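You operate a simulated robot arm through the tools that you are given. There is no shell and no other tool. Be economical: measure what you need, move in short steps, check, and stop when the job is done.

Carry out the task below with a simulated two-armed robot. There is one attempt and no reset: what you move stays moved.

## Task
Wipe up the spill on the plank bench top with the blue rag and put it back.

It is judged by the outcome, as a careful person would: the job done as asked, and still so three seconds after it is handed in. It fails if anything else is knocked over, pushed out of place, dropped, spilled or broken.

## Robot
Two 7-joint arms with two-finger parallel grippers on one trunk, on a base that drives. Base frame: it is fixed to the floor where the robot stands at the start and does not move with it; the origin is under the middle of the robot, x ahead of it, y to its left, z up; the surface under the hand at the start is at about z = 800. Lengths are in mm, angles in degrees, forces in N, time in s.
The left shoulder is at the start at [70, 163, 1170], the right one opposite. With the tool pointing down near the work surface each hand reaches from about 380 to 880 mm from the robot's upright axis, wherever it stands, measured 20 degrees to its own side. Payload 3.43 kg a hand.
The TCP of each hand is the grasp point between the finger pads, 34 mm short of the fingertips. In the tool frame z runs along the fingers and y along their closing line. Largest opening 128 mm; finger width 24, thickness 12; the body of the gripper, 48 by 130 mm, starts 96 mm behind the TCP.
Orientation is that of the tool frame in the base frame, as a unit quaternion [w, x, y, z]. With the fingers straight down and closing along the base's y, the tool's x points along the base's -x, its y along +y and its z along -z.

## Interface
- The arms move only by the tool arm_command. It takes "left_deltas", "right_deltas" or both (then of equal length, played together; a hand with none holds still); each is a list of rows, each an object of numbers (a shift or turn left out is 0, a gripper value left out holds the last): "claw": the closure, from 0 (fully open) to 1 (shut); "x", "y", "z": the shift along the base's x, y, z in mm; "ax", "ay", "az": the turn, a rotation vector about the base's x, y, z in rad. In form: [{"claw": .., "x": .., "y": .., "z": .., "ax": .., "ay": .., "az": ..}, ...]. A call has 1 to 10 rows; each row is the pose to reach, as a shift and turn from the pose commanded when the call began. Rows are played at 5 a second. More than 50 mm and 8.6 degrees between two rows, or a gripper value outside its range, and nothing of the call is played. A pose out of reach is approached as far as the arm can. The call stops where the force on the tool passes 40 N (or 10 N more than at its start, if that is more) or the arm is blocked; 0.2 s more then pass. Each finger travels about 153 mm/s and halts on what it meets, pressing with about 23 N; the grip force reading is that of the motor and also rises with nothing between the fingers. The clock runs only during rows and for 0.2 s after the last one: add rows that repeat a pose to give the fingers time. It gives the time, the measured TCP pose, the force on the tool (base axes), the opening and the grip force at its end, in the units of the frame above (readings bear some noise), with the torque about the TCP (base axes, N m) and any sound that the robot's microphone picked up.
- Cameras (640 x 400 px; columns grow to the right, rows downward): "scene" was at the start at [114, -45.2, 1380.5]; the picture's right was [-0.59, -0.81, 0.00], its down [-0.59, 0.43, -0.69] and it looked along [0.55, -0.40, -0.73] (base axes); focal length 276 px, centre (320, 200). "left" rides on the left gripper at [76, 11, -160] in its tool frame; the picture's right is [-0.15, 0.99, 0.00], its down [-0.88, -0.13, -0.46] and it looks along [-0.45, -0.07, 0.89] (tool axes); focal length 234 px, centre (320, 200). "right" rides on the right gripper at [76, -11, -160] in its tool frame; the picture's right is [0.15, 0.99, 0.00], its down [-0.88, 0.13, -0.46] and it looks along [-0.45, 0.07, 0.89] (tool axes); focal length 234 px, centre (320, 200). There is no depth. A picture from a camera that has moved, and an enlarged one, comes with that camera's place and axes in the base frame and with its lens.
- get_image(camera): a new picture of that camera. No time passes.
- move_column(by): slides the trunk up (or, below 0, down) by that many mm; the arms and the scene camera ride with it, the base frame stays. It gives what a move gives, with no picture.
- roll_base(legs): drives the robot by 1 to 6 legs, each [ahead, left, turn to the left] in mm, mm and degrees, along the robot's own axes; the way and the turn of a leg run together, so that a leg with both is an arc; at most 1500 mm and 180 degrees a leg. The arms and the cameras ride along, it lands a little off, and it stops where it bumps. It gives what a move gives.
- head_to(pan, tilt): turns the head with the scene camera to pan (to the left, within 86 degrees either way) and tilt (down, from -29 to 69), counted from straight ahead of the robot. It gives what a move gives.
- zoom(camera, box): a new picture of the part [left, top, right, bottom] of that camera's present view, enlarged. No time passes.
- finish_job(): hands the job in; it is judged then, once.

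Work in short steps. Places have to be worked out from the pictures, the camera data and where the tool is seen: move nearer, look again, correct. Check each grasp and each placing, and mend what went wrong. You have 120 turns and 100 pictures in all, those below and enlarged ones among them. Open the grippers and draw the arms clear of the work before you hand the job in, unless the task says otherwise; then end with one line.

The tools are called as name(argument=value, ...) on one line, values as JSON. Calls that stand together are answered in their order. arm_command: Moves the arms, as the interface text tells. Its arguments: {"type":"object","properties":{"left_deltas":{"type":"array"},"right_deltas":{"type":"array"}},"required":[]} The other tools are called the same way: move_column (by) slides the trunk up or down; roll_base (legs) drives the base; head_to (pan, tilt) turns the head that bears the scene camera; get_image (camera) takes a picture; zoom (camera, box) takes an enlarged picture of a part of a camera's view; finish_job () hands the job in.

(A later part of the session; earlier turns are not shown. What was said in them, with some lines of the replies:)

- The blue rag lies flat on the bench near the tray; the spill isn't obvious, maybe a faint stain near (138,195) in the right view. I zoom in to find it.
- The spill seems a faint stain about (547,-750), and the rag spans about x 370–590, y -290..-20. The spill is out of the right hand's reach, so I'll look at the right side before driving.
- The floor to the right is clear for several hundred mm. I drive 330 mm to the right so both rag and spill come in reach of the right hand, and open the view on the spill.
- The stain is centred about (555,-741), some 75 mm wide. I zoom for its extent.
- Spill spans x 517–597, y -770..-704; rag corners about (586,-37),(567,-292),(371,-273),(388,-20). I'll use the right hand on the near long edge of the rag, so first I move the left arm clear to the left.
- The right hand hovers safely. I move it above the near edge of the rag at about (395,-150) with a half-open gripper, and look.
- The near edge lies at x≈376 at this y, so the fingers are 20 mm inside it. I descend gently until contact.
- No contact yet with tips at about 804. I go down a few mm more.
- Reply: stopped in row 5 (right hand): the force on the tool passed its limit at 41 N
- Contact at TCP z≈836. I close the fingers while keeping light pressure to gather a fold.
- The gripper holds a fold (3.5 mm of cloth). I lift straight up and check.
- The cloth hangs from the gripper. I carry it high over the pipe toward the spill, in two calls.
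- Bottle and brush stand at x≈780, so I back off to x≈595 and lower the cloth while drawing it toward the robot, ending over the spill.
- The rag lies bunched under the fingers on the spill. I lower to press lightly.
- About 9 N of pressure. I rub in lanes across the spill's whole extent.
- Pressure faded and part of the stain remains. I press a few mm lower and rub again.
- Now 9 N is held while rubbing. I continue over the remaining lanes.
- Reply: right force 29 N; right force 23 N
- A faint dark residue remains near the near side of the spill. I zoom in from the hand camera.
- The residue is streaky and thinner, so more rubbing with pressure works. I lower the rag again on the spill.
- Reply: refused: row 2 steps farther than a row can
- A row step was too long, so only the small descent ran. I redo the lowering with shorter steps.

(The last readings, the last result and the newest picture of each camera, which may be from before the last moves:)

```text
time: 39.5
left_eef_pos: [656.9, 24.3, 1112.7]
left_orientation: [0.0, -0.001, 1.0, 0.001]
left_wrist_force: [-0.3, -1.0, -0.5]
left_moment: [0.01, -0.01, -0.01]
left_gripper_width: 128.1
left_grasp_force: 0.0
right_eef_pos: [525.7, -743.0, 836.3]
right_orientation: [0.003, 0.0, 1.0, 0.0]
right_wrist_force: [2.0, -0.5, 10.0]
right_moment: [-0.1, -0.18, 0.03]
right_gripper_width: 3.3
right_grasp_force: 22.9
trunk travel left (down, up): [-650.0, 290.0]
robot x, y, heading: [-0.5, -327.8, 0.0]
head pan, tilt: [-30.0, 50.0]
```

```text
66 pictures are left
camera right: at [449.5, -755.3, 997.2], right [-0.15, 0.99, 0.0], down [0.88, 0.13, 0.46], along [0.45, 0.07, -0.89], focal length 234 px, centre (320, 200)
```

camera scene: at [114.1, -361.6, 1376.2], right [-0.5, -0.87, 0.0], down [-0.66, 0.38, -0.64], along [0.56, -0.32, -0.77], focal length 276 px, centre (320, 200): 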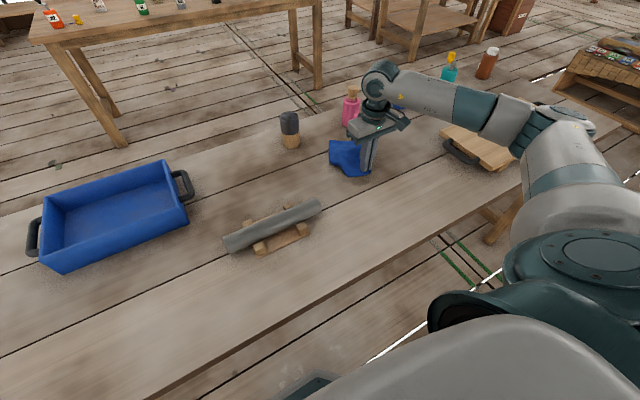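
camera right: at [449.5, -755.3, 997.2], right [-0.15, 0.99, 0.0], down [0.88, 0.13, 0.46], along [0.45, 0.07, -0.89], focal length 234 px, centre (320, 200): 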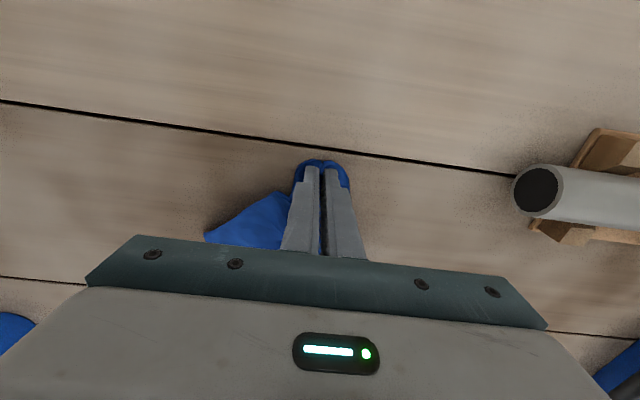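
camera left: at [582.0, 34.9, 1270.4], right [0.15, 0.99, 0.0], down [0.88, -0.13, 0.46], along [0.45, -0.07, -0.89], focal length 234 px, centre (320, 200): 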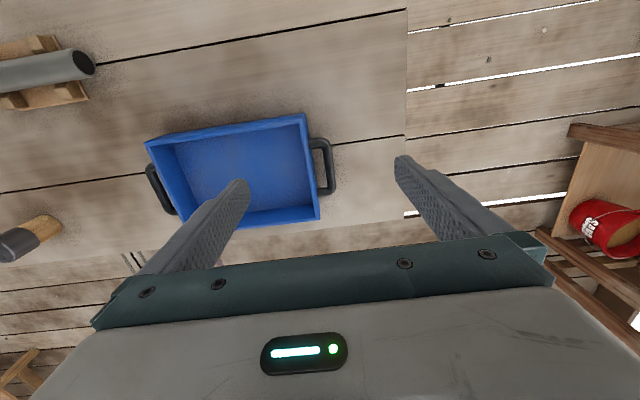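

10 N pressure at (525,-743). I rub with cross strokes along y, stepping in x over the whole stain.

arm_command(right_deltas=[{"x": -6, "y": -30}, {"x": -6, "y": 8}, {"x": 0, "y": 45}, {"x": 6, "y": 8}, {"x": 6, "y": -30}, {"x": 14, "y": 8}, {"x": 16, "y": 45}, {"x": 24, "y": 8}, {"x": 26, "y": -30}, {"x": 34, "y": 8}])

arm_command(right_deltas=[{"x": 2, "y": 37}, {"x": 10, "y": 0}, {"x": 12, "y": -38}, {"x": 20, "y": 0}, {"x": 22, "y": 37}, {"x": 30, "y": 0}, {"x": 32, "y": -38}, {"x": 42, "y": 0}, {"x": 44, "y": 37}, {"x": 50, "y": 0}])

arm_command(right_deltas=[{"x": 2, "y": -38}, {"x": -20, "y": -38}, {"x": -50, "y": -25}, {"x": -80, "y": -15}, {"x": -80, "y": -5}, {"x": -40, "y": -5}, {"x": 0, "y": -5}, {"x": 0, "y": 10}, {"x": -40, "y": 10}, {"x": -80, "y": 10}])

get_image(camera="right")

```text
time: 41.7
left_eef_pos: [655.9, 25.5, 1112.1]
left_orientation: [0.0, 0.0, 1.0, -0.001]
left_wrist_force: [0.7, -0.5, 0.2]
left_moment: [-0.02, 0.01, -0.01]
left_gripper_width: 128.0
left_grasp_force: 0.0
right_eef_pos: [555.8, -737.8, 837.0]
right_orientation: [0.002, 0.002, 1.0, 0.0]
right_wrist_force: [-1.6, -9.2, 27.5]
right_moment: [-0.51, -0.12, -0.1]
right_gripper_width: 3.5
right_grasp_force: 22.6
trunk travel left (down, up): [-650.0, 290.0]
robot x, y, heading: [-1.2, -328.0, -0.1]
head pan, tilt: [-30.0, 50.0]
```

```text
time: 43.9
left_eef_pos: [655.3, 24.0, 1112.6]
left_orientation: [0.001, -0.001, 1.0, 0.0]
left_wrist_force: [0.4, 0.2, -0.4]
left_moment: [0.03, 0.0, 0.0]
left_gripper_width: 127.9
left_grasp_force: 0.1
right_eef_pos: [608.7, -735.1, 836.7]
right_orientation: [0.003, 0.0, 1.0, 0.001]
right_wrist_force: [-1.0, 5.2, 14.7]
right_moment: [0.12, -0.09, 0.06]
right_gripper_width: 3.3
right_grasp_force: 22.5
trunk travel left (down, up): [-650.0, 290.0]
robot x, y, heading: [4.2, -323.0, 0.1]
head pan, tilt: [-30.0, 50.0]
```

```text
time: 46.1
left_eef_pos: [655.6, 25.0, 1112.9]
left_orientation: [0.001, -0.001, 1.0, 0.0]
left_wrist_force: [-0.5, 0.4, 0.5]
left_moment: [0.05, -0.02, 0.0]
left_gripper_width: 127.9
left_grasp_force: 0.1
right_eef_pos: [530.3, -726.0, 835.6]
right_orientation: [0.001, -0.001, 1.0, 0.001]
right_wrist_force: [3.8, 0.3, 17.1]
right_moment: [-0.08, -0.23, -0.01]
right_gripper_width: 3.4
right_grasp_force: 22.6
trunk travel left (down, up): [-650.0, 290.0]
robot x, y, heading: [3.9, -329.5, 0.0]
head pan, tilt: [-30.0, 50.0]
```

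```text
65 pictures are left
camera right: at [453.8, -736.8, 996.9], right [-0.15, 0.99, 0.0], down [0.88, 0.13, 0.46], along [0.45, 0.07, -0.89], focal length 234 px, centre (320, 200)
```

right: 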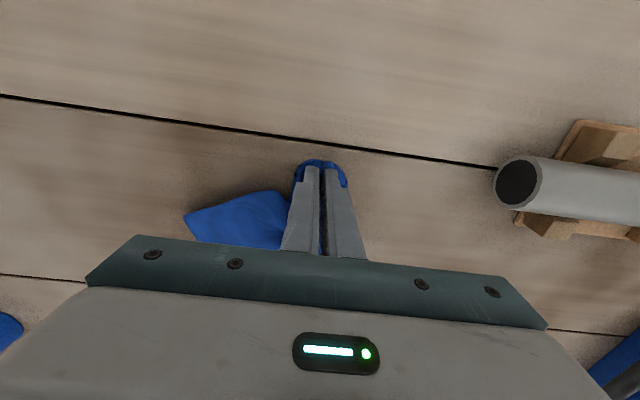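

Contact stays good (~15 N). I do another set of x strokes on the outer lanes, then lift and inspect.

arm_command(right_deltas=[{"y": 10}, {"x": 40, "y": 10}, {"x": 78, "y": 10}, {"x": 78, "y": 24}, {"x": 40, "y": 24}, {"x": 0, "y": 24}, {"x": 0, "y": -10}, {"x": -8, "y": -30}, {"x": 35, "y": -30}, {"x": 78, "y": -30}])

arm_command(right_deltas=[{"y": -12}, {"x": -40, "y": -12}, {"x": -80, "y": -12}, {"x": -86, "y": 2}, {"x": -45, "y": 10}, {"x": -5, "y": 10}, {"x": 0, "y": 0}])

arm_command(right_deltas=[{"z": 30}, {"z": 70}, {"x": 30, "z": 110}, {"x": 60, "z": 145}, {"x": 60, "z": 190}, {"x": 60, "z": 235}, {"x": 60, "z": 280}, {"x": 60, "z": 290}])

zoom(camera="right", box=[240, 0, 400, 100])

zoom(camera="scene", box=[320, 145, 400, 195])

```text
time: 48.3
left_eef_pos: [656.9, 24.9, 1112.1]
left_orientation: [-0.001, 0.0, 1.0, -0.001]
left_wrist_force: [0.2, -0.3, 0.2]
left_moment: [-0.03, -0.03, 0.0]
left_gripper_width: 127.8
left_grasp_force: 0.2
right_eef_pos: [609.1, -754.6, 836.5]
right_orientation: [0.003, 0.001, 1.0, 0.001]
right_wrist_force: [-2.3, 1.2, 10.5]
right_moment: [0.03, 0.01, 0.02]
right_gripper_width: 3.5
right_grasp_force: 23.1
trunk travel left (down, up): [-650.0, 290.0]
robot x, y, heading: [1.2, -325.1, -0.3]
head pan, tilt: [-30.0, 50.0]
```

```text
time: 49.9
left_eef_pos: [656.7, 23.9, 1111.3]
left_orientation: [0.0, 0.0, 1.0, 0.0]
left_wrist_force: [-0.1, 0.6, -0.5]
left_moment: [0.02, -0.04, 0.01]
left_gripper_width: 128.0
left_grasp_force: 0.1
right_eef_pos: [608.2, -758.4, 837.8]
right_orientation: [0.002, 0.0, 1.0, 0.001]
right_wrist_force: [-0.6, 0.6, 2.5]
right_moment: [0.04, -0.03, 0.01]
right_gripper_width: 3.5
right_grasp_force: 23.1
trunk travel left (down, up): [-650.0, 290.0]
robot x, y, heading: [2.9, -322.5, 0.1]
head pan, tilt: [-30.0, 50.0]
```

```text
time: 51.7
left_eef_pos: [657.4, 23.6, 1112.1]
left_orientation: [0.0, -0.001, 1.0, 0.0]
left_wrist_force: [-1.0, 0.2, -0.3]
left_moment: [0.04, 0.03, 0.04]
left_gripper_width: 127.7
left_grasp_force: 0.0
right_eef_pos: [665.4, -757.3, 1128.2]
right_orientation: [0.001, 0.0, 1.0, 0.001]
right_wrist_force: [0.7, 0.9, -0.3]
right_moment: [-0.01, 0.0, 0.0]
right_gripper_width: 3.1
right_grasp_force: 22.6
trunk travel left (down, up): [-650.0, 290.0]
robot x, y, heading: [-1.1, -324.5, 0.0]
head pan, tilt: [-30.0, 50.0]
```

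```text
4.00 times, centred on (320, 50) of right
camera zoom: at [589.6, -768.3, 1287.4], right [-0.15, 0.99, 0.0], down [0.88, 0.13, 0.46], along [0.45, 0.07, -0.89], focal length 937 px, centre (320, 800)
```

zoom: 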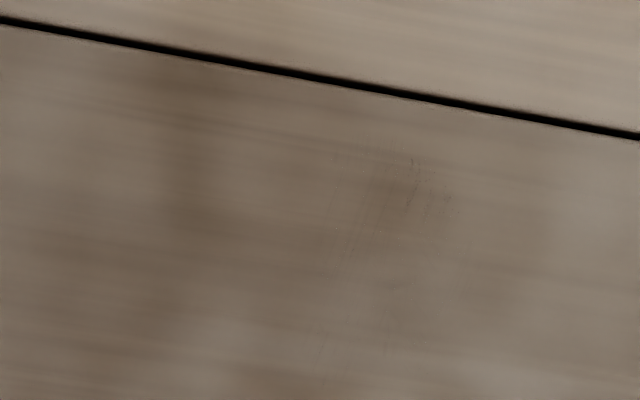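

```text
8.00 times, centred on (360, 170) of scene
camera zoom: at [116.3, -361.4, 1375.9], right [-0.5, -0.87, 0.0], down [-0.66, 0.38, -0.64], along [0.56, -0.32, -0.77], focal length 2210 px, centre (0, 440)
```

zoom: 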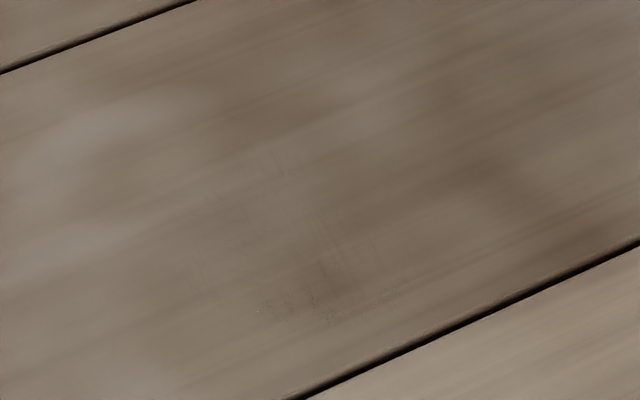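

Nearly clean; faint traces remain around x 515–560, y -760..-715. I do one more wipe there.

arm_command(right_deltas=[{"x": -40}, {"x": -70, "z": -35}, {"x": -75, "z": -80}, {"x": -85, "y": 5, "z": -120}, {"x": -95, "y": 8, "z": -155}, {"x": -105, "y": 10, "z": -190}, {"x": -115, "y": 12, "z": -225}, {"x": -125, "y": 15, "z": -255}, {"x": -132, "y": 15, "z": -275}, {"x": -138, "y": 15, "z": -283}])

arm_command(right_deltas=[{"z": -3}, {"z": -5}, {"z": -6}])

```text
time: 53.9
left_eef_pos: [657.7, 24.8, 1112.3]
left_orientation: [0.0, -0.001, 1.0, 0.0]
left_wrist_force: [0.6, 0.4, -0.6]
left_moment: [-0.01, -0.02, 0.0]
left_gripper_width: 128.4
left_grasp_force: 0.1
right_eef_pos: [528.0, -740.2, 843.9]
right_orientation: [0.002, 0.001, 1.0, 0.001]
right_wrist_force: [0.1, 0.6, 1.7]
right_moment: [0.0, -0.02, -0.02]
right_gripper_width: 3.4
right_grasp_force: 23.1
trunk travel left (down, up): [-650.0, 290.0]
robot x, y, heading: [-3.6, -328.9, -0.2]
head pan, tilt: [-30.0, 50.0]
```

```text
time: 54.7
left_eef_pos: [655.6, 25.3, 1113.2]
left_orientation: [0.0, -0.001, 1.0, 0.0]
left_wrist_force: [-0.6, -0.7, 0.3]
left_moment: [-0.01, 0.0, -0.01]
left_gripper_width: 128.0
left_grasp_force: 0.1
right_eef_pos: [528.6, -741.7, 837.2]
right_orientation: [0.001, 0.0, 1.0, 0.001]
right_wrist_force: [0.3, 0.3, 5.6]
right_moment: [0.0, -0.07, -0.03]
right_gripper_width: 3.2
right_grasp_force: 22.9
trunk travel left (down, up): [-650.0, 290.0]
robot x, y, heading: [1.2, -322.8, -0.1]
head pan, tilt: [-30.0, 50.0]
```

Pressing again (~6 N); I rub the remaining area with a little more pressure and lift.

arm_command(right_deltas=[{"x": -10, "y": -18, "z": -1.5}, {"x": -10, "y": 18, "z": -1.5}, {"x": 0, "y": 38, "z": -1.5}, {"x": 2, "y": 8, "z": -1.5}, {"x": 4, "y": -22, "z": -1.5}, {"x": 12, "y": 10, "z": -1.5}, {"x": 16, "y": 38, "z": -1.5}, {"x": 24, "y": 8, "z": -1.5}, {"x": 28, "y": -22, "z": -1.5}, {"x": 38, "y": 8, "z": -1.5}])

arm_command(right_deltas=[{"x": 4, "y": 28}, {"x": -30, "y": 22}, {"x": -54, "y": 16}, {"x": -54, "y": 5}, {"x": -10, "y": 0}, {"x": 35, "y": 0}, {"x": 35, "y": -18}, {"x": -10, "y": -18}, {"x": -54, "y": -15}, {"x": -10, "y": 5}])

arm_command(right_deltas=[{"x": 20, "y": -5}, {"x": 40, "y": 5}, {"x": 40, "y": 5, "z": 40}, {"x": 60, "z": 80}, {"x": 90, "z": 115}, {"x": 120, "z": 150}, {"x": 120, "z": 195}, {"x": 120, "z": 240}, {"x": 120, "z": 285}, {"x": 120, "z": 290}])

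get_image(camera="right")

zoom(camera="right", box=[240, 0, 400, 100])

zoom(camera="scene", box=[320, 145, 400, 195])

```text
time: 56.9
left_eef_pos: [655.2, 24.0, 1113.0]
left_orientation: [0.001, 0.001, 1.0, -0.001]
left_wrist_force: [0.1, -0.1, -0.3]
left_moment: [0.01, 0.05, 0.0]
left_gripper_width: 128.0
left_grasp_force: 0.0
right_eef_pos: [566.0, -736.2, 837.9]
right_orientation: [0.004, 0.002, 1.0, 0.0]
right_wrist_force: [-3.3, -11.2, 33.9]
right_moment: [-0.35, -0.11, -0.12]
right_gripper_width: 3.5
right_grasp_force: 22.8
trunk travel left (down, up): [-650.0, 290.0]
robot x, y, heading: [0.9, -332.1, -0.3]
head pan, tilt: [-30.0, 50.0]
```

```text
time: 59.1
left_eef_pos: [657.6, 25.8, 1111.2]
left_orientation: [-0.001, 0.001, 1.0, -0.001]
left_wrist_force: [0.6, 0.0, -0.7]
left_moment: [-0.02, 0.07, 0.02]
left_gripper_width: 128.2
left_grasp_force: 0.0
right_eef_pos: [555.8, -726.5, 837.6]
right_orientation: [0.001, 0.001, 1.0, 0.0]
right_wrist_force: [-7.8, -1.5, 21.3]
right_moment: [-0.02, 0.15, 0.02]
right_gripper_width: 3.2
right_grasp_force: 22.9
trunk travel left (down, up): [-650.0, 290.0]
robot x, y, heading: [2.5, -327.0, -0.0]
head pan, tilt: [-30.0, 50.0]
```

```text
time: 61.3
left_eef_pos: [657.8, 23.3, 1111.7]
left_orientation: [0.0, -0.001, 1.0, 0.0]
left_wrist_force: [0.0, 0.7, 0.3]
left_moment: [0.04, 0.0, -0.02]
left_gripper_width: 128.1
left_grasp_force: 0.1
right_eef_pos: [678.4, -727.2, 1124.5]
right_orientation: [0.0, 0.001, 1.0, 0.001]
right_wrist_force: [0.4, -0.4, 0.3]
right_moment: [0.05, 0.0, -0.02]
right_gripper_width: 3.3
right_grasp_force: 23.3
trunk travel left (down, up): [-650.0, 290.0]
robot x, y, heading: [-0.3, -323.1, 0.1]
head pan, tilt: [-30.0, 50.0]
```

```text
62 pictures are left
camera right: at [602.7, -740.0, 1285.7], right [-0.15, 0.99, 0.0], down [0.88, 0.13, 0.46], along [0.45, 0.07, -0.89], focal length 234 px, centre (320, 200)
```

right: 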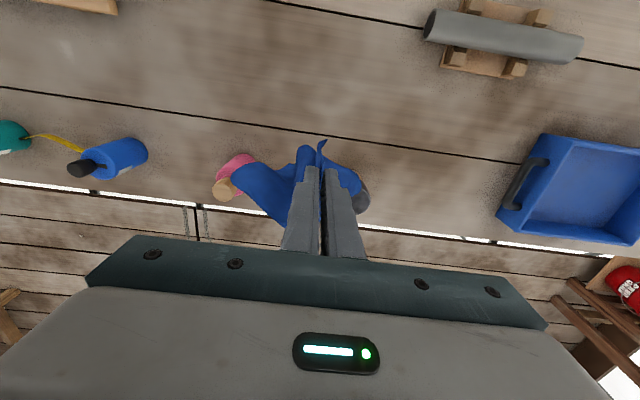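

```text
4.00 times, centred on (320, 50) of right
camera zoom: at [602.7, -740.0, 1285.7], right [-0.15, 0.99, 0.0], down [0.88, 0.13, 0.46], along [0.45, 0.07, -0.89], focal length 937 px, centre (320, 800)
```

zoom: 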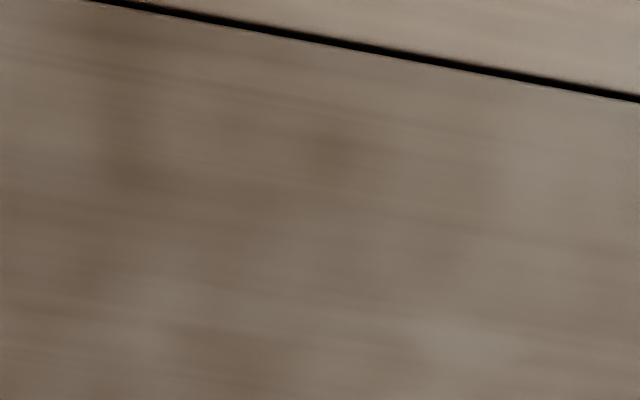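

```text
8.00 times, centred on (360, 170) of scene
camera zoom: at [116.5, -361.6, 1375.9], right [-0.5, -0.87, 0.0], down [-0.66, 0.38, -0.64], along [0.56, -0.32, -0.77], focal length 2210 px, centre (0, 440)
```

zoom: 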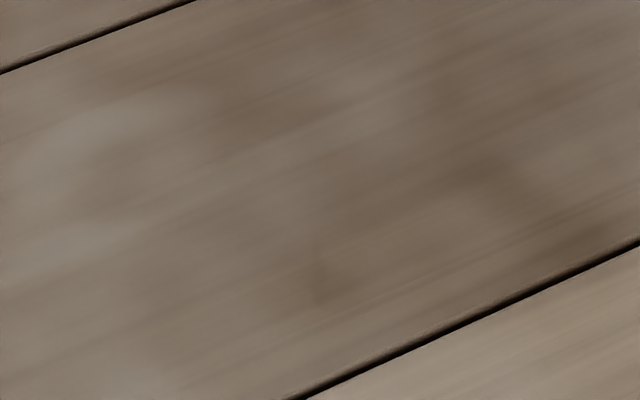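

The spill is gone. I carry the rag back at height, moving the left hand further away at the same time.

arm_command(right_deltas=[{"x": -25}, {"x": -60, "y": 10}, {"x": -90, "y": 45}, {"x": -110, "y": 90}, {"x": -120, "y": 135}, {"x": -130, "y": 180}, {"x": -130, "y": 225}, {"x": -130, "y": 270}, {"x": -130, "y": 315}, {"x": -130, "y": 360}], left_deltas=[{"y": 15}, {"y": 30}, {"y": 45}, {"y": 60}, {"y": 75}, {"y": 90}, {"y": 105}, {"y": 120}, {"y": 130}, {"y": 130}])

arm_command(right_deltas=[{"y": 45}, {"y": 90}, {"y": 135}, {"y": 175}, {"y": 205}, {"y": 218}, {"y": 218}, {"y": 218}, {"y": 218}])

get_image(camera="right")

get_image(camera="left")

get_image(camera="scene")

```text
time: 63.5
left_eef_pos: [658.6, 154.4, 1109.4]
left_orientation: [0.0, -0.001, 1.0, -0.002]
left_wrist_force: [-0.2, 0.0, -1.0]
left_moment: [-0.06, -0.03, -0.03]
left_gripper_width: 128.1
left_grasp_force: 0.1
right_eef_pos: [547.0, -369.2, 1124.8]
right_orientation: [0.001, 0.001, 1.0, 0.001]
right_wrist_force: [-0.4, 0.6, -0.7]
right_moment: [-0.03, 0.0, 0.02]
right_gripper_width: 3.2
right_grasp_force: 22.9
trunk travel left (down, up): [-650.0, 290.0]
robot x, y, heading: [1.8, -323.5, 0.1]
head pan, tilt: [-30.0, 50.0]
```

```text
time: 65.5
left_eef_pos: [656.2, 153.8, 1109.6]
left_orientation: [0.0, -0.002, 1.0, 0.0]
left_wrist_force: [-0.6, -0.4, -0.7]
left_moment: [-0.01, 0.01, 0.0]
left_gripper_width: 127.9
left_grasp_force: 0.1
right_eef_pos: [547.9, -150.0, 1125.5]
right_orientation: [0.001, 0.0, 1.0, 0.0]
right_wrist_force: [0.8, -0.1, -0.6]
right_moment: [-0.04, 0.04, 0.03]
right_gripper_width: 3.4
right_grasp_force: 22.6
trunk travel left (down, up): [-650.0, 290.0]
robot x, y, heading: [-1.3, -324.9, 0.1]
head pan, tilt: [-30.0, 50.0]
```

```text
59 pictures are left
camera right: at [471.8, -162.0, 1286.1], right [-0.15, 0.99, 0.0], down [0.88, 0.13, 0.46], along [0.45, 0.07, -0.89], focal length 234 px, centre (320, 200)
```

right: 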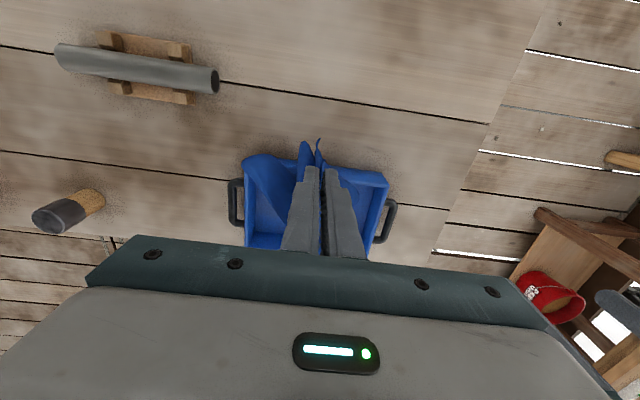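

```text
58 pictures are left
camera left: at [581.5, 164.2, 1269.6], right [0.15, 0.99, 0.0], down [0.88, -0.13, 0.46], along [0.45, -0.07, -0.89], focal length 234 px, centre (320, 200)
```

left: 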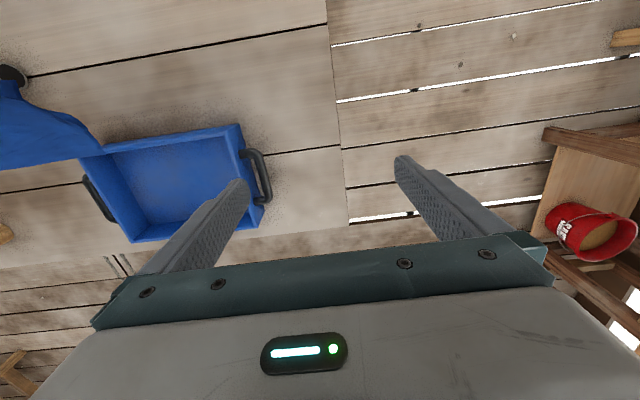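

```text
57 pictures are left
camera scene: at [116.2, -360.8, 1376.0], right [-0.5, -0.87, 0.0], down [-0.66, 0.38, -0.64], along [0.56, -0.32, -0.77], focal length 276 px, centre (320, 200)
```

scene: 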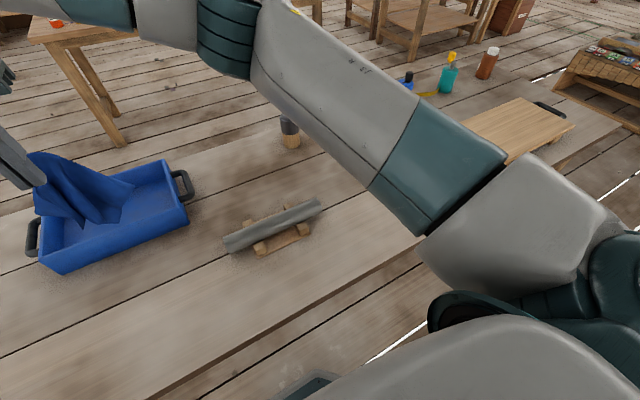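

The cloth hangs slightly forward toward the tray (to x≈630), so I pull back to x≈490 before lowering, then lay it drawing toward the robot.

arm_command(right_deltas=[{"x": -30}, {"x": -60}, {"x": -75}, {"x": -75}, {"x": -75, "z": -30}, {"x": -75, "z": -60}, {"x": -75, "z": -80}, {"x": -75, "z": -80}])

get_image(camera="right")

get_image(camera="left")

head_to(pan=15, tilt=50)

get_image(camera="scene")

```text
time: 67.3
left_eef_pos: [656.5, 153.7, 1111.1]
left_orientation: [0.0, 0.0, 1.0, -0.001]
left_wrist_force: [0.2, -0.6, -0.9]
left_moment: [-0.01, -0.02, 0.0]
left_gripper_width: 128.1
left_grasp_force: 0.0
right_eef_pos: [472.6, -149.9, 1047.6]
right_orientation: [0.001, 0.001, 1.0, 0.001]
right_wrist_force: [0.0, 0.3, -0.8]
right_moment: [-0.01, 0.0, -0.04]
right_gripper_width: 3.4
right_grasp_force: 23.0
trunk travel left (down, up): [-650.0, 290.0]
robot x, y, heading: [-1.1, -326.9, -0.0]
head pan, tilt: [-30.0, 50.0]
```

```text
56 pictures are left
camera right: at [396.7, -162.1, 1207.5], right [-0.15, 0.99, 0.0], down [0.88, 0.13, 0.46], along [0.45, 0.07, -0.89], focal length 234 px, centre (320, 200)
```

right: 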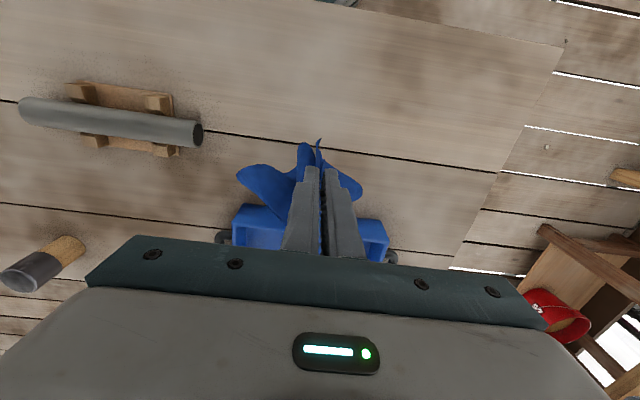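

```text
55 pictures are left
camera left: at [581.4, 164.1, 1269.7], right [0.15, 0.99, 0.0], down [0.88, -0.13, 0.46], along [0.45, -0.07, -0.89], focal length 234 px, centre (320, 200)
```

left: 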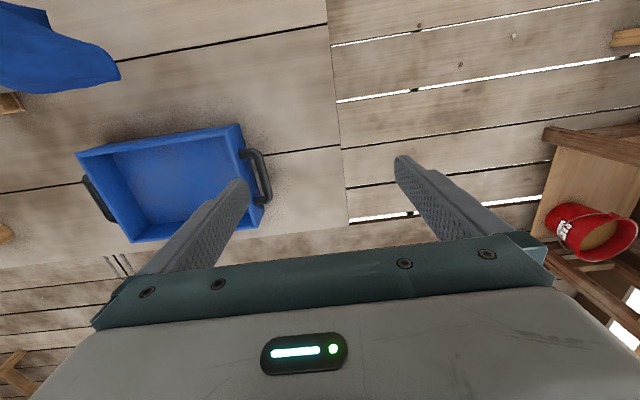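

```text
time: 68.4
left_eef_pos: [656.6, 153.1, 1110.6]
left_orientation: [0.0, -0.001, 1.0, 0.0]
left_wrist_force: [-0.3, 0.0, 0.2]
left_moment: [0.01, 0.01, 0.01]
left_gripper_width: 128.0
left_grasp_force: 0.0
right_eef_pos: [472.6, -151.5, 1045.9]
right_orientation: [0.001, 0.0, 1.0, 0.001]
right_wrist_force: [0.4, 0.5, 0.2]
right_moment: [0.0, 0.02, 0.0]
right_gripper_width: 3.2
right_grasp_force: 23.2
trunk travel left (down, up): [-650.0, 290.0]
robot x, y, heading: [1.5, -322.8, 0.0]
head pan, tilt: [15.0, 50.0]
```

```text
54 pictures are left
camera scene: at [123.9, -302.5, 1375.9], right [0.26, -0.97, 0.0], down [-0.74, -0.2, -0.64], along [0.62, 0.17, -0.77], focal length 276 px, centre (320, 200)
```

scene: 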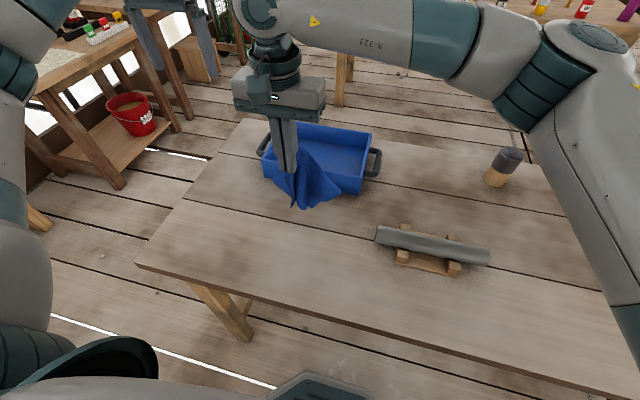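

The cloth's leading edge reaches only x≈520 here. I move forward 35 mm, lower until it touches, then draw back while lowering to spread it.

arm_command(right_deltas=[{"x": 20, "z": -10}, {"x": 35, "z": -30}, {"x": 35, "z": -55}, {"x": 32, "z": -75}, {"x": 22, "z": -95}, {"x": 10, "z": -115}, {"x": -5, "z": -135}, {"x": -20, "z": -152}, {"x": -36, "z": -168}, {"x": -50, "z": -180}])

get_image(camera="scene")

get_image(camera="right")

```text
time: 70.6
left_eef_pos: [656.8, 154.5, 1110.0]
left_orientation: [0.0, -0.001, 1.0, 0.001]
left_wrist_force: [1.0, 0.5, 0.6]
left_moment: [0.01, -0.03, -0.03]
left_gripper_width: 128.1
left_grasp_force: 0.2
right_eef_pos: [421.8, -150.6, 866.4]
right_orientation: [0.001, -0.001, 1.0, 0.001]
right_wrist_force: [0.4, 0.1, 0.5]
right_moment: [-0.04, -0.04, -0.01]
right_gripper_width: 3.3
right_grasp_force: 23.0
trunk travel left (down, up): [-650.0, 290.0]
robot x, y, heading: [-0.9, -326.6, 0.3]
head pan, tilt: [15.0, 50.0]
```

```text
53 pictures are left
camera scene: at [123.7, -302.3, 1376.0], right [0.26, -0.97, 0.0], down [-0.74, -0.2, -0.64], along [0.62, 0.17, -0.77], focal length 276 px, centre (320, 200)
```

scene: 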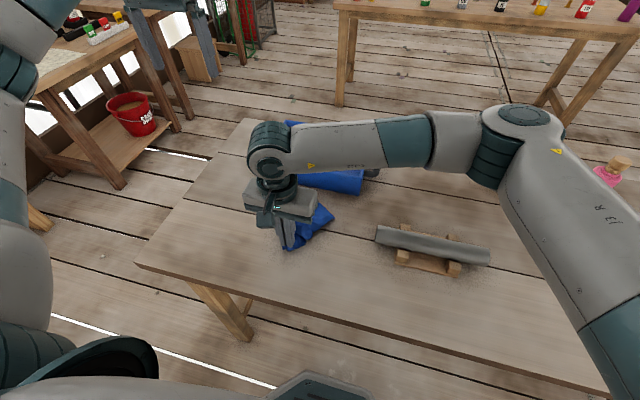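

```text
52 pictures are left
camera right: at [346.3, -161.2, 1026.5], right [-0.15, 0.99, 0.0], down [0.88, 0.13, 0.46], along [0.45, 0.07, -0.89], focal length 234 px, centre (320, 200)
```

right: 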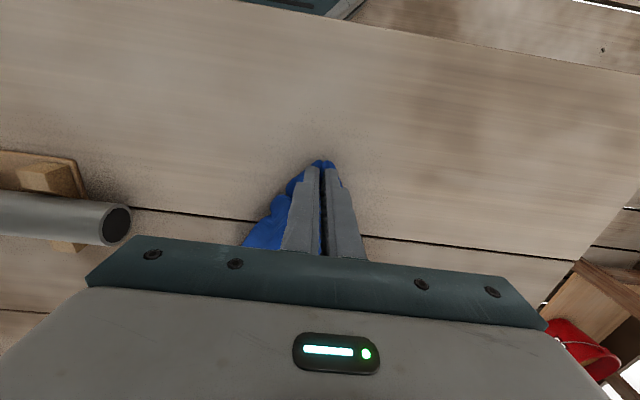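

I finish laying: down to z≈838 at x≈392, then check where the rag lies.

arm_command(right_deltas=[{"x": -8, "z": -8}, {"x": -16, "z": -16}, {"x": -22, "z": -22}, {"x": -28, "z": -27}, {"x": -28, "z": -27}])

arm_command(right_deltas=[{"claw": 0.8}, {"claw": 0.6}, {"claw": 0.5}, {"claw": 0.5}, {"claw": 0.5}])

arm_command(right_deltas=[{"z": 5}, {"z": 30}, {"z": 70}, {"z": 110}, {"z": 150}, {"z": 195}, {"z": 240}, {"z": 240, "y": -40}, {"z": 240, "y": -80}, {"z": 240, "y": -120}])

get_image(camera="scene")

get_image(camera="right")

```text
time: 71.8
left_eef_pos: [656.8, 153.0, 1111.7]
left_orientation: [-0.001, -0.001, 1.0, 0.001]
left_wrist_force: [-0.2, 0.8, -0.3]
left_moment: [-0.03, -0.02, 0.05]
left_gripper_width: 128.0
left_grasp_force: 0.1
right_eef_pos: [393.7, -149.6, 839.8]
right_orientation: [0.001, 0.0, 1.0, 0.0]
right_wrist_force: [0.3, -0.6, 0.8]
right_moment: [0.01, -0.03, 0.02]
right_gripper_width: 3.3
right_grasp_force: 23.2
trunk travel left (down, up): [-650.0, 290.0]
robot x, y, heading: [-0.8, -326.4, -0.2]
head pan, tilt: [15.0, 50.0]
```

```text
time: 73.0
left_eef_pos: [657.7, 153.1, 1110.8]
left_orientation: [0.001, -0.001, 1.0, 0.0]
left_wrist_force: [-0.6, 1.0, -0.7]
left_moment: [-0.03, 0.01, 0.02]
left_gripper_width: 127.8
left_grasp_force: 0.1
right_eef_pos: [394.4, -151.0, 839.9]
right_orientation: [0.001, 0.0, 1.0, 0.001]
right_wrist_force: [0.3, 0.2, 0.2]
right_moment: [0.02, 0.04, 0.03]
right_gripper_width: 63.8
right_grasp_force: 0.0
trunk travel left (down, up): [-650.0, 290.0]
robot x, y, heading: [-2.0, -325.9, 0.0]
head pan, tilt: [15.0, 50.0]
```

```text
time: 75.2
left_eef_pos: [656.2, 153.1, 1110.9]
left_orientation: [-0.001, -0.001, 1.0, 0.001]
left_wrist_force: [-0.8, -0.7, 0.0]
left_moment: [0.01, 0.03, -0.01]
left_gripper_width: 127.8
left_grasp_force: 0.1
right_eef_pos: [393.3, -270.5, 1077.2]
right_orientation: [0.002, 0.0, 1.0, 0.002]
right_wrist_force: [-1.0, -0.3, 0.3]
right_moment: [0.05, 0.0, 0.0]
right_gripper_width: 63.8
right_grasp_force: 0.1
trunk travel left (down, up): [-650.0, 290.0]
robot x, y, heading: [3.7, -322.9, -0.1]
head pan, tilt: [15.0, 50.0]
```

```text
51 pictures are left
camera scene: at [124.0, -304.3, 1376.0], right [0.26, -0.97, 0.0], down [-0.74, -0.2, -0.64], along [0.62, 0.17, -0.77], focal length 276 px, centre (320, 200)
```

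scene: 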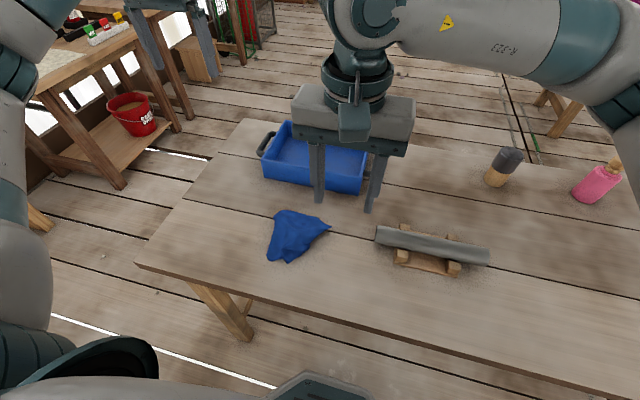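

```text
50 pictures are left
camera right: at [317.9, -282.6, 1238.0], right [-0.15, 0.99, 0.0], down [0.88, 0.13, 0.46], along [0.45, 0.07, -0.89], focal length 234 px, centre (320, 200)
```

right: 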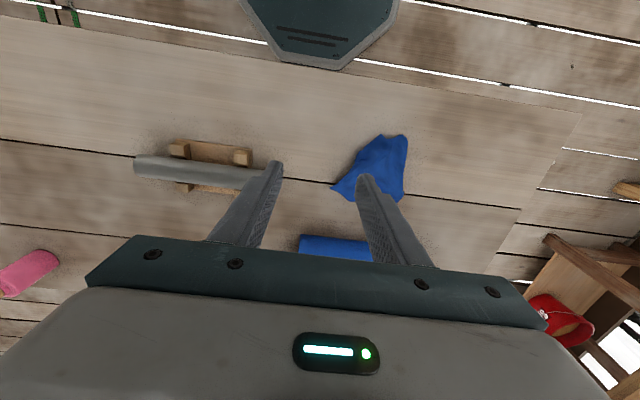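

The rag rests at about (464,-146), very near its original centre (478,-155), but bunched. I zoom to see whether it's worth spreading.

zoom(camera="scene", box=[232, 180, 360, 260])

zoom(camera="right", box=[304, 100, 464, 200])

```text
5.00 times, centred on (296, 220) of scene
camera zoom: at [124.0, -304.3, 1376.0], right [0.26, -0.97, 0.0], down [-0.74, -0.2, -0.64], along [0.62, 0.17, -0.77], focal length 1382 px, centre (440, 100)
```

zoom: 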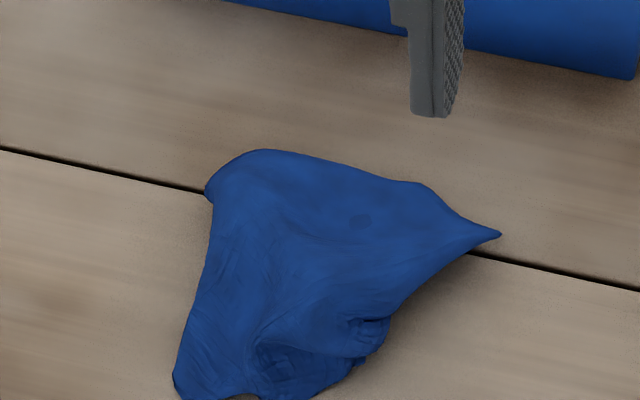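

```text
4.00 times, centred on (384, 150) of right
camera zoom: at [317.9, -282.6, 1238.0], right [-0.15, 0.99, 0.0], down [0.88, 0.13, 0.46], along [0.45, 0.07, -0.89], focal length 937 px, centre (64, 400)
```

zoom: 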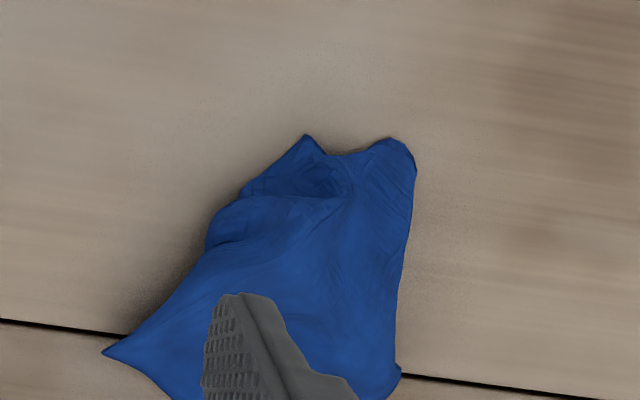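

The rag is back in its place; handling it more would risk shifting it. I draw the right arm clear, open it, and take a last look.

arm_command(right_deltas=[{"claw": 0, "y": -45}, {"claw": 0, "y": -90}, {"claw": 0, "y": -135}, {"claw": 0, "y": -180}, {"claw": 0, "y": -225}, {"claw": 0, "y": -270}, {"claw": 0, "y": -270}])

get_image(camera="scene")

get_image(camera="right")

```text
time: 76.8
left_eef_pos: [657.2, 154.4, 1110.1]
left_orientation: [0.0, -0.002, 1.0, -0.001]
left_wrist_force: [0.0, 0.5, -0.6]
left_moment: [0.01, 0.02, 0.0]
left_gripper_width: 127.8
left_grasp_force: 0.1
right_eef_pos: [391.9, -539.8, 1078.7]
right_orientation: [0.002, 0.0, 1.0, 0.0]
right_wrist_force: [0.2, 1.1, -1.0]
right_moment: [-0.05, -0.01, 0.02]
right_gripper_width: 127.9
right_grasp_force: 0.1
trunk travel left (down, up): [-650.0, 290.0]
robot x, y, heading: [-0.9, -327.2, 0.0]
head pan, tilt: [15.0, 50.0]
```

```text
47 pictures are left
camera scene: at [124.6, -301.0, 1375.8], right [0.26, -0.97, 0.0], down [-0.74, -0.2, -0.64], along [0.62, 0.17, -0.77], focal length 276 px, centre (320, 200)
```

scene: 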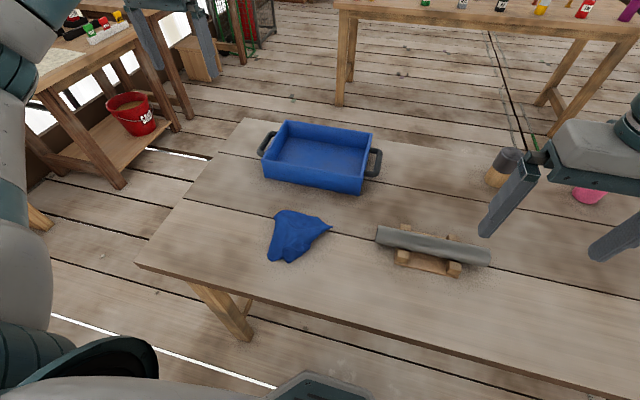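

```text
46 pictures are left
camera right: at [317.5, -550.7, 1239.0], right [-0.15, 0.99, 0.0], down [0.88, 0.13, 0.46], along [0.45, 0.07, -0.89], focal length 234 px, centre (320, 200)
```

right: 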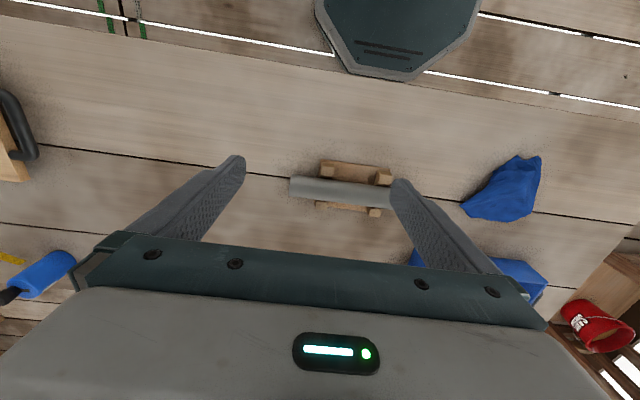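

The bench is clean, the rag is back at its place, nothing else has moved, and both grippers are open and clear. I hand in.

finish_job()

```text
The job is handed in.
```

I wiped up the spill and put the blue rag back within about 20 mm of where it lay, though bunched rather than flat; nothing else looked moved, and both arms are open and clear.
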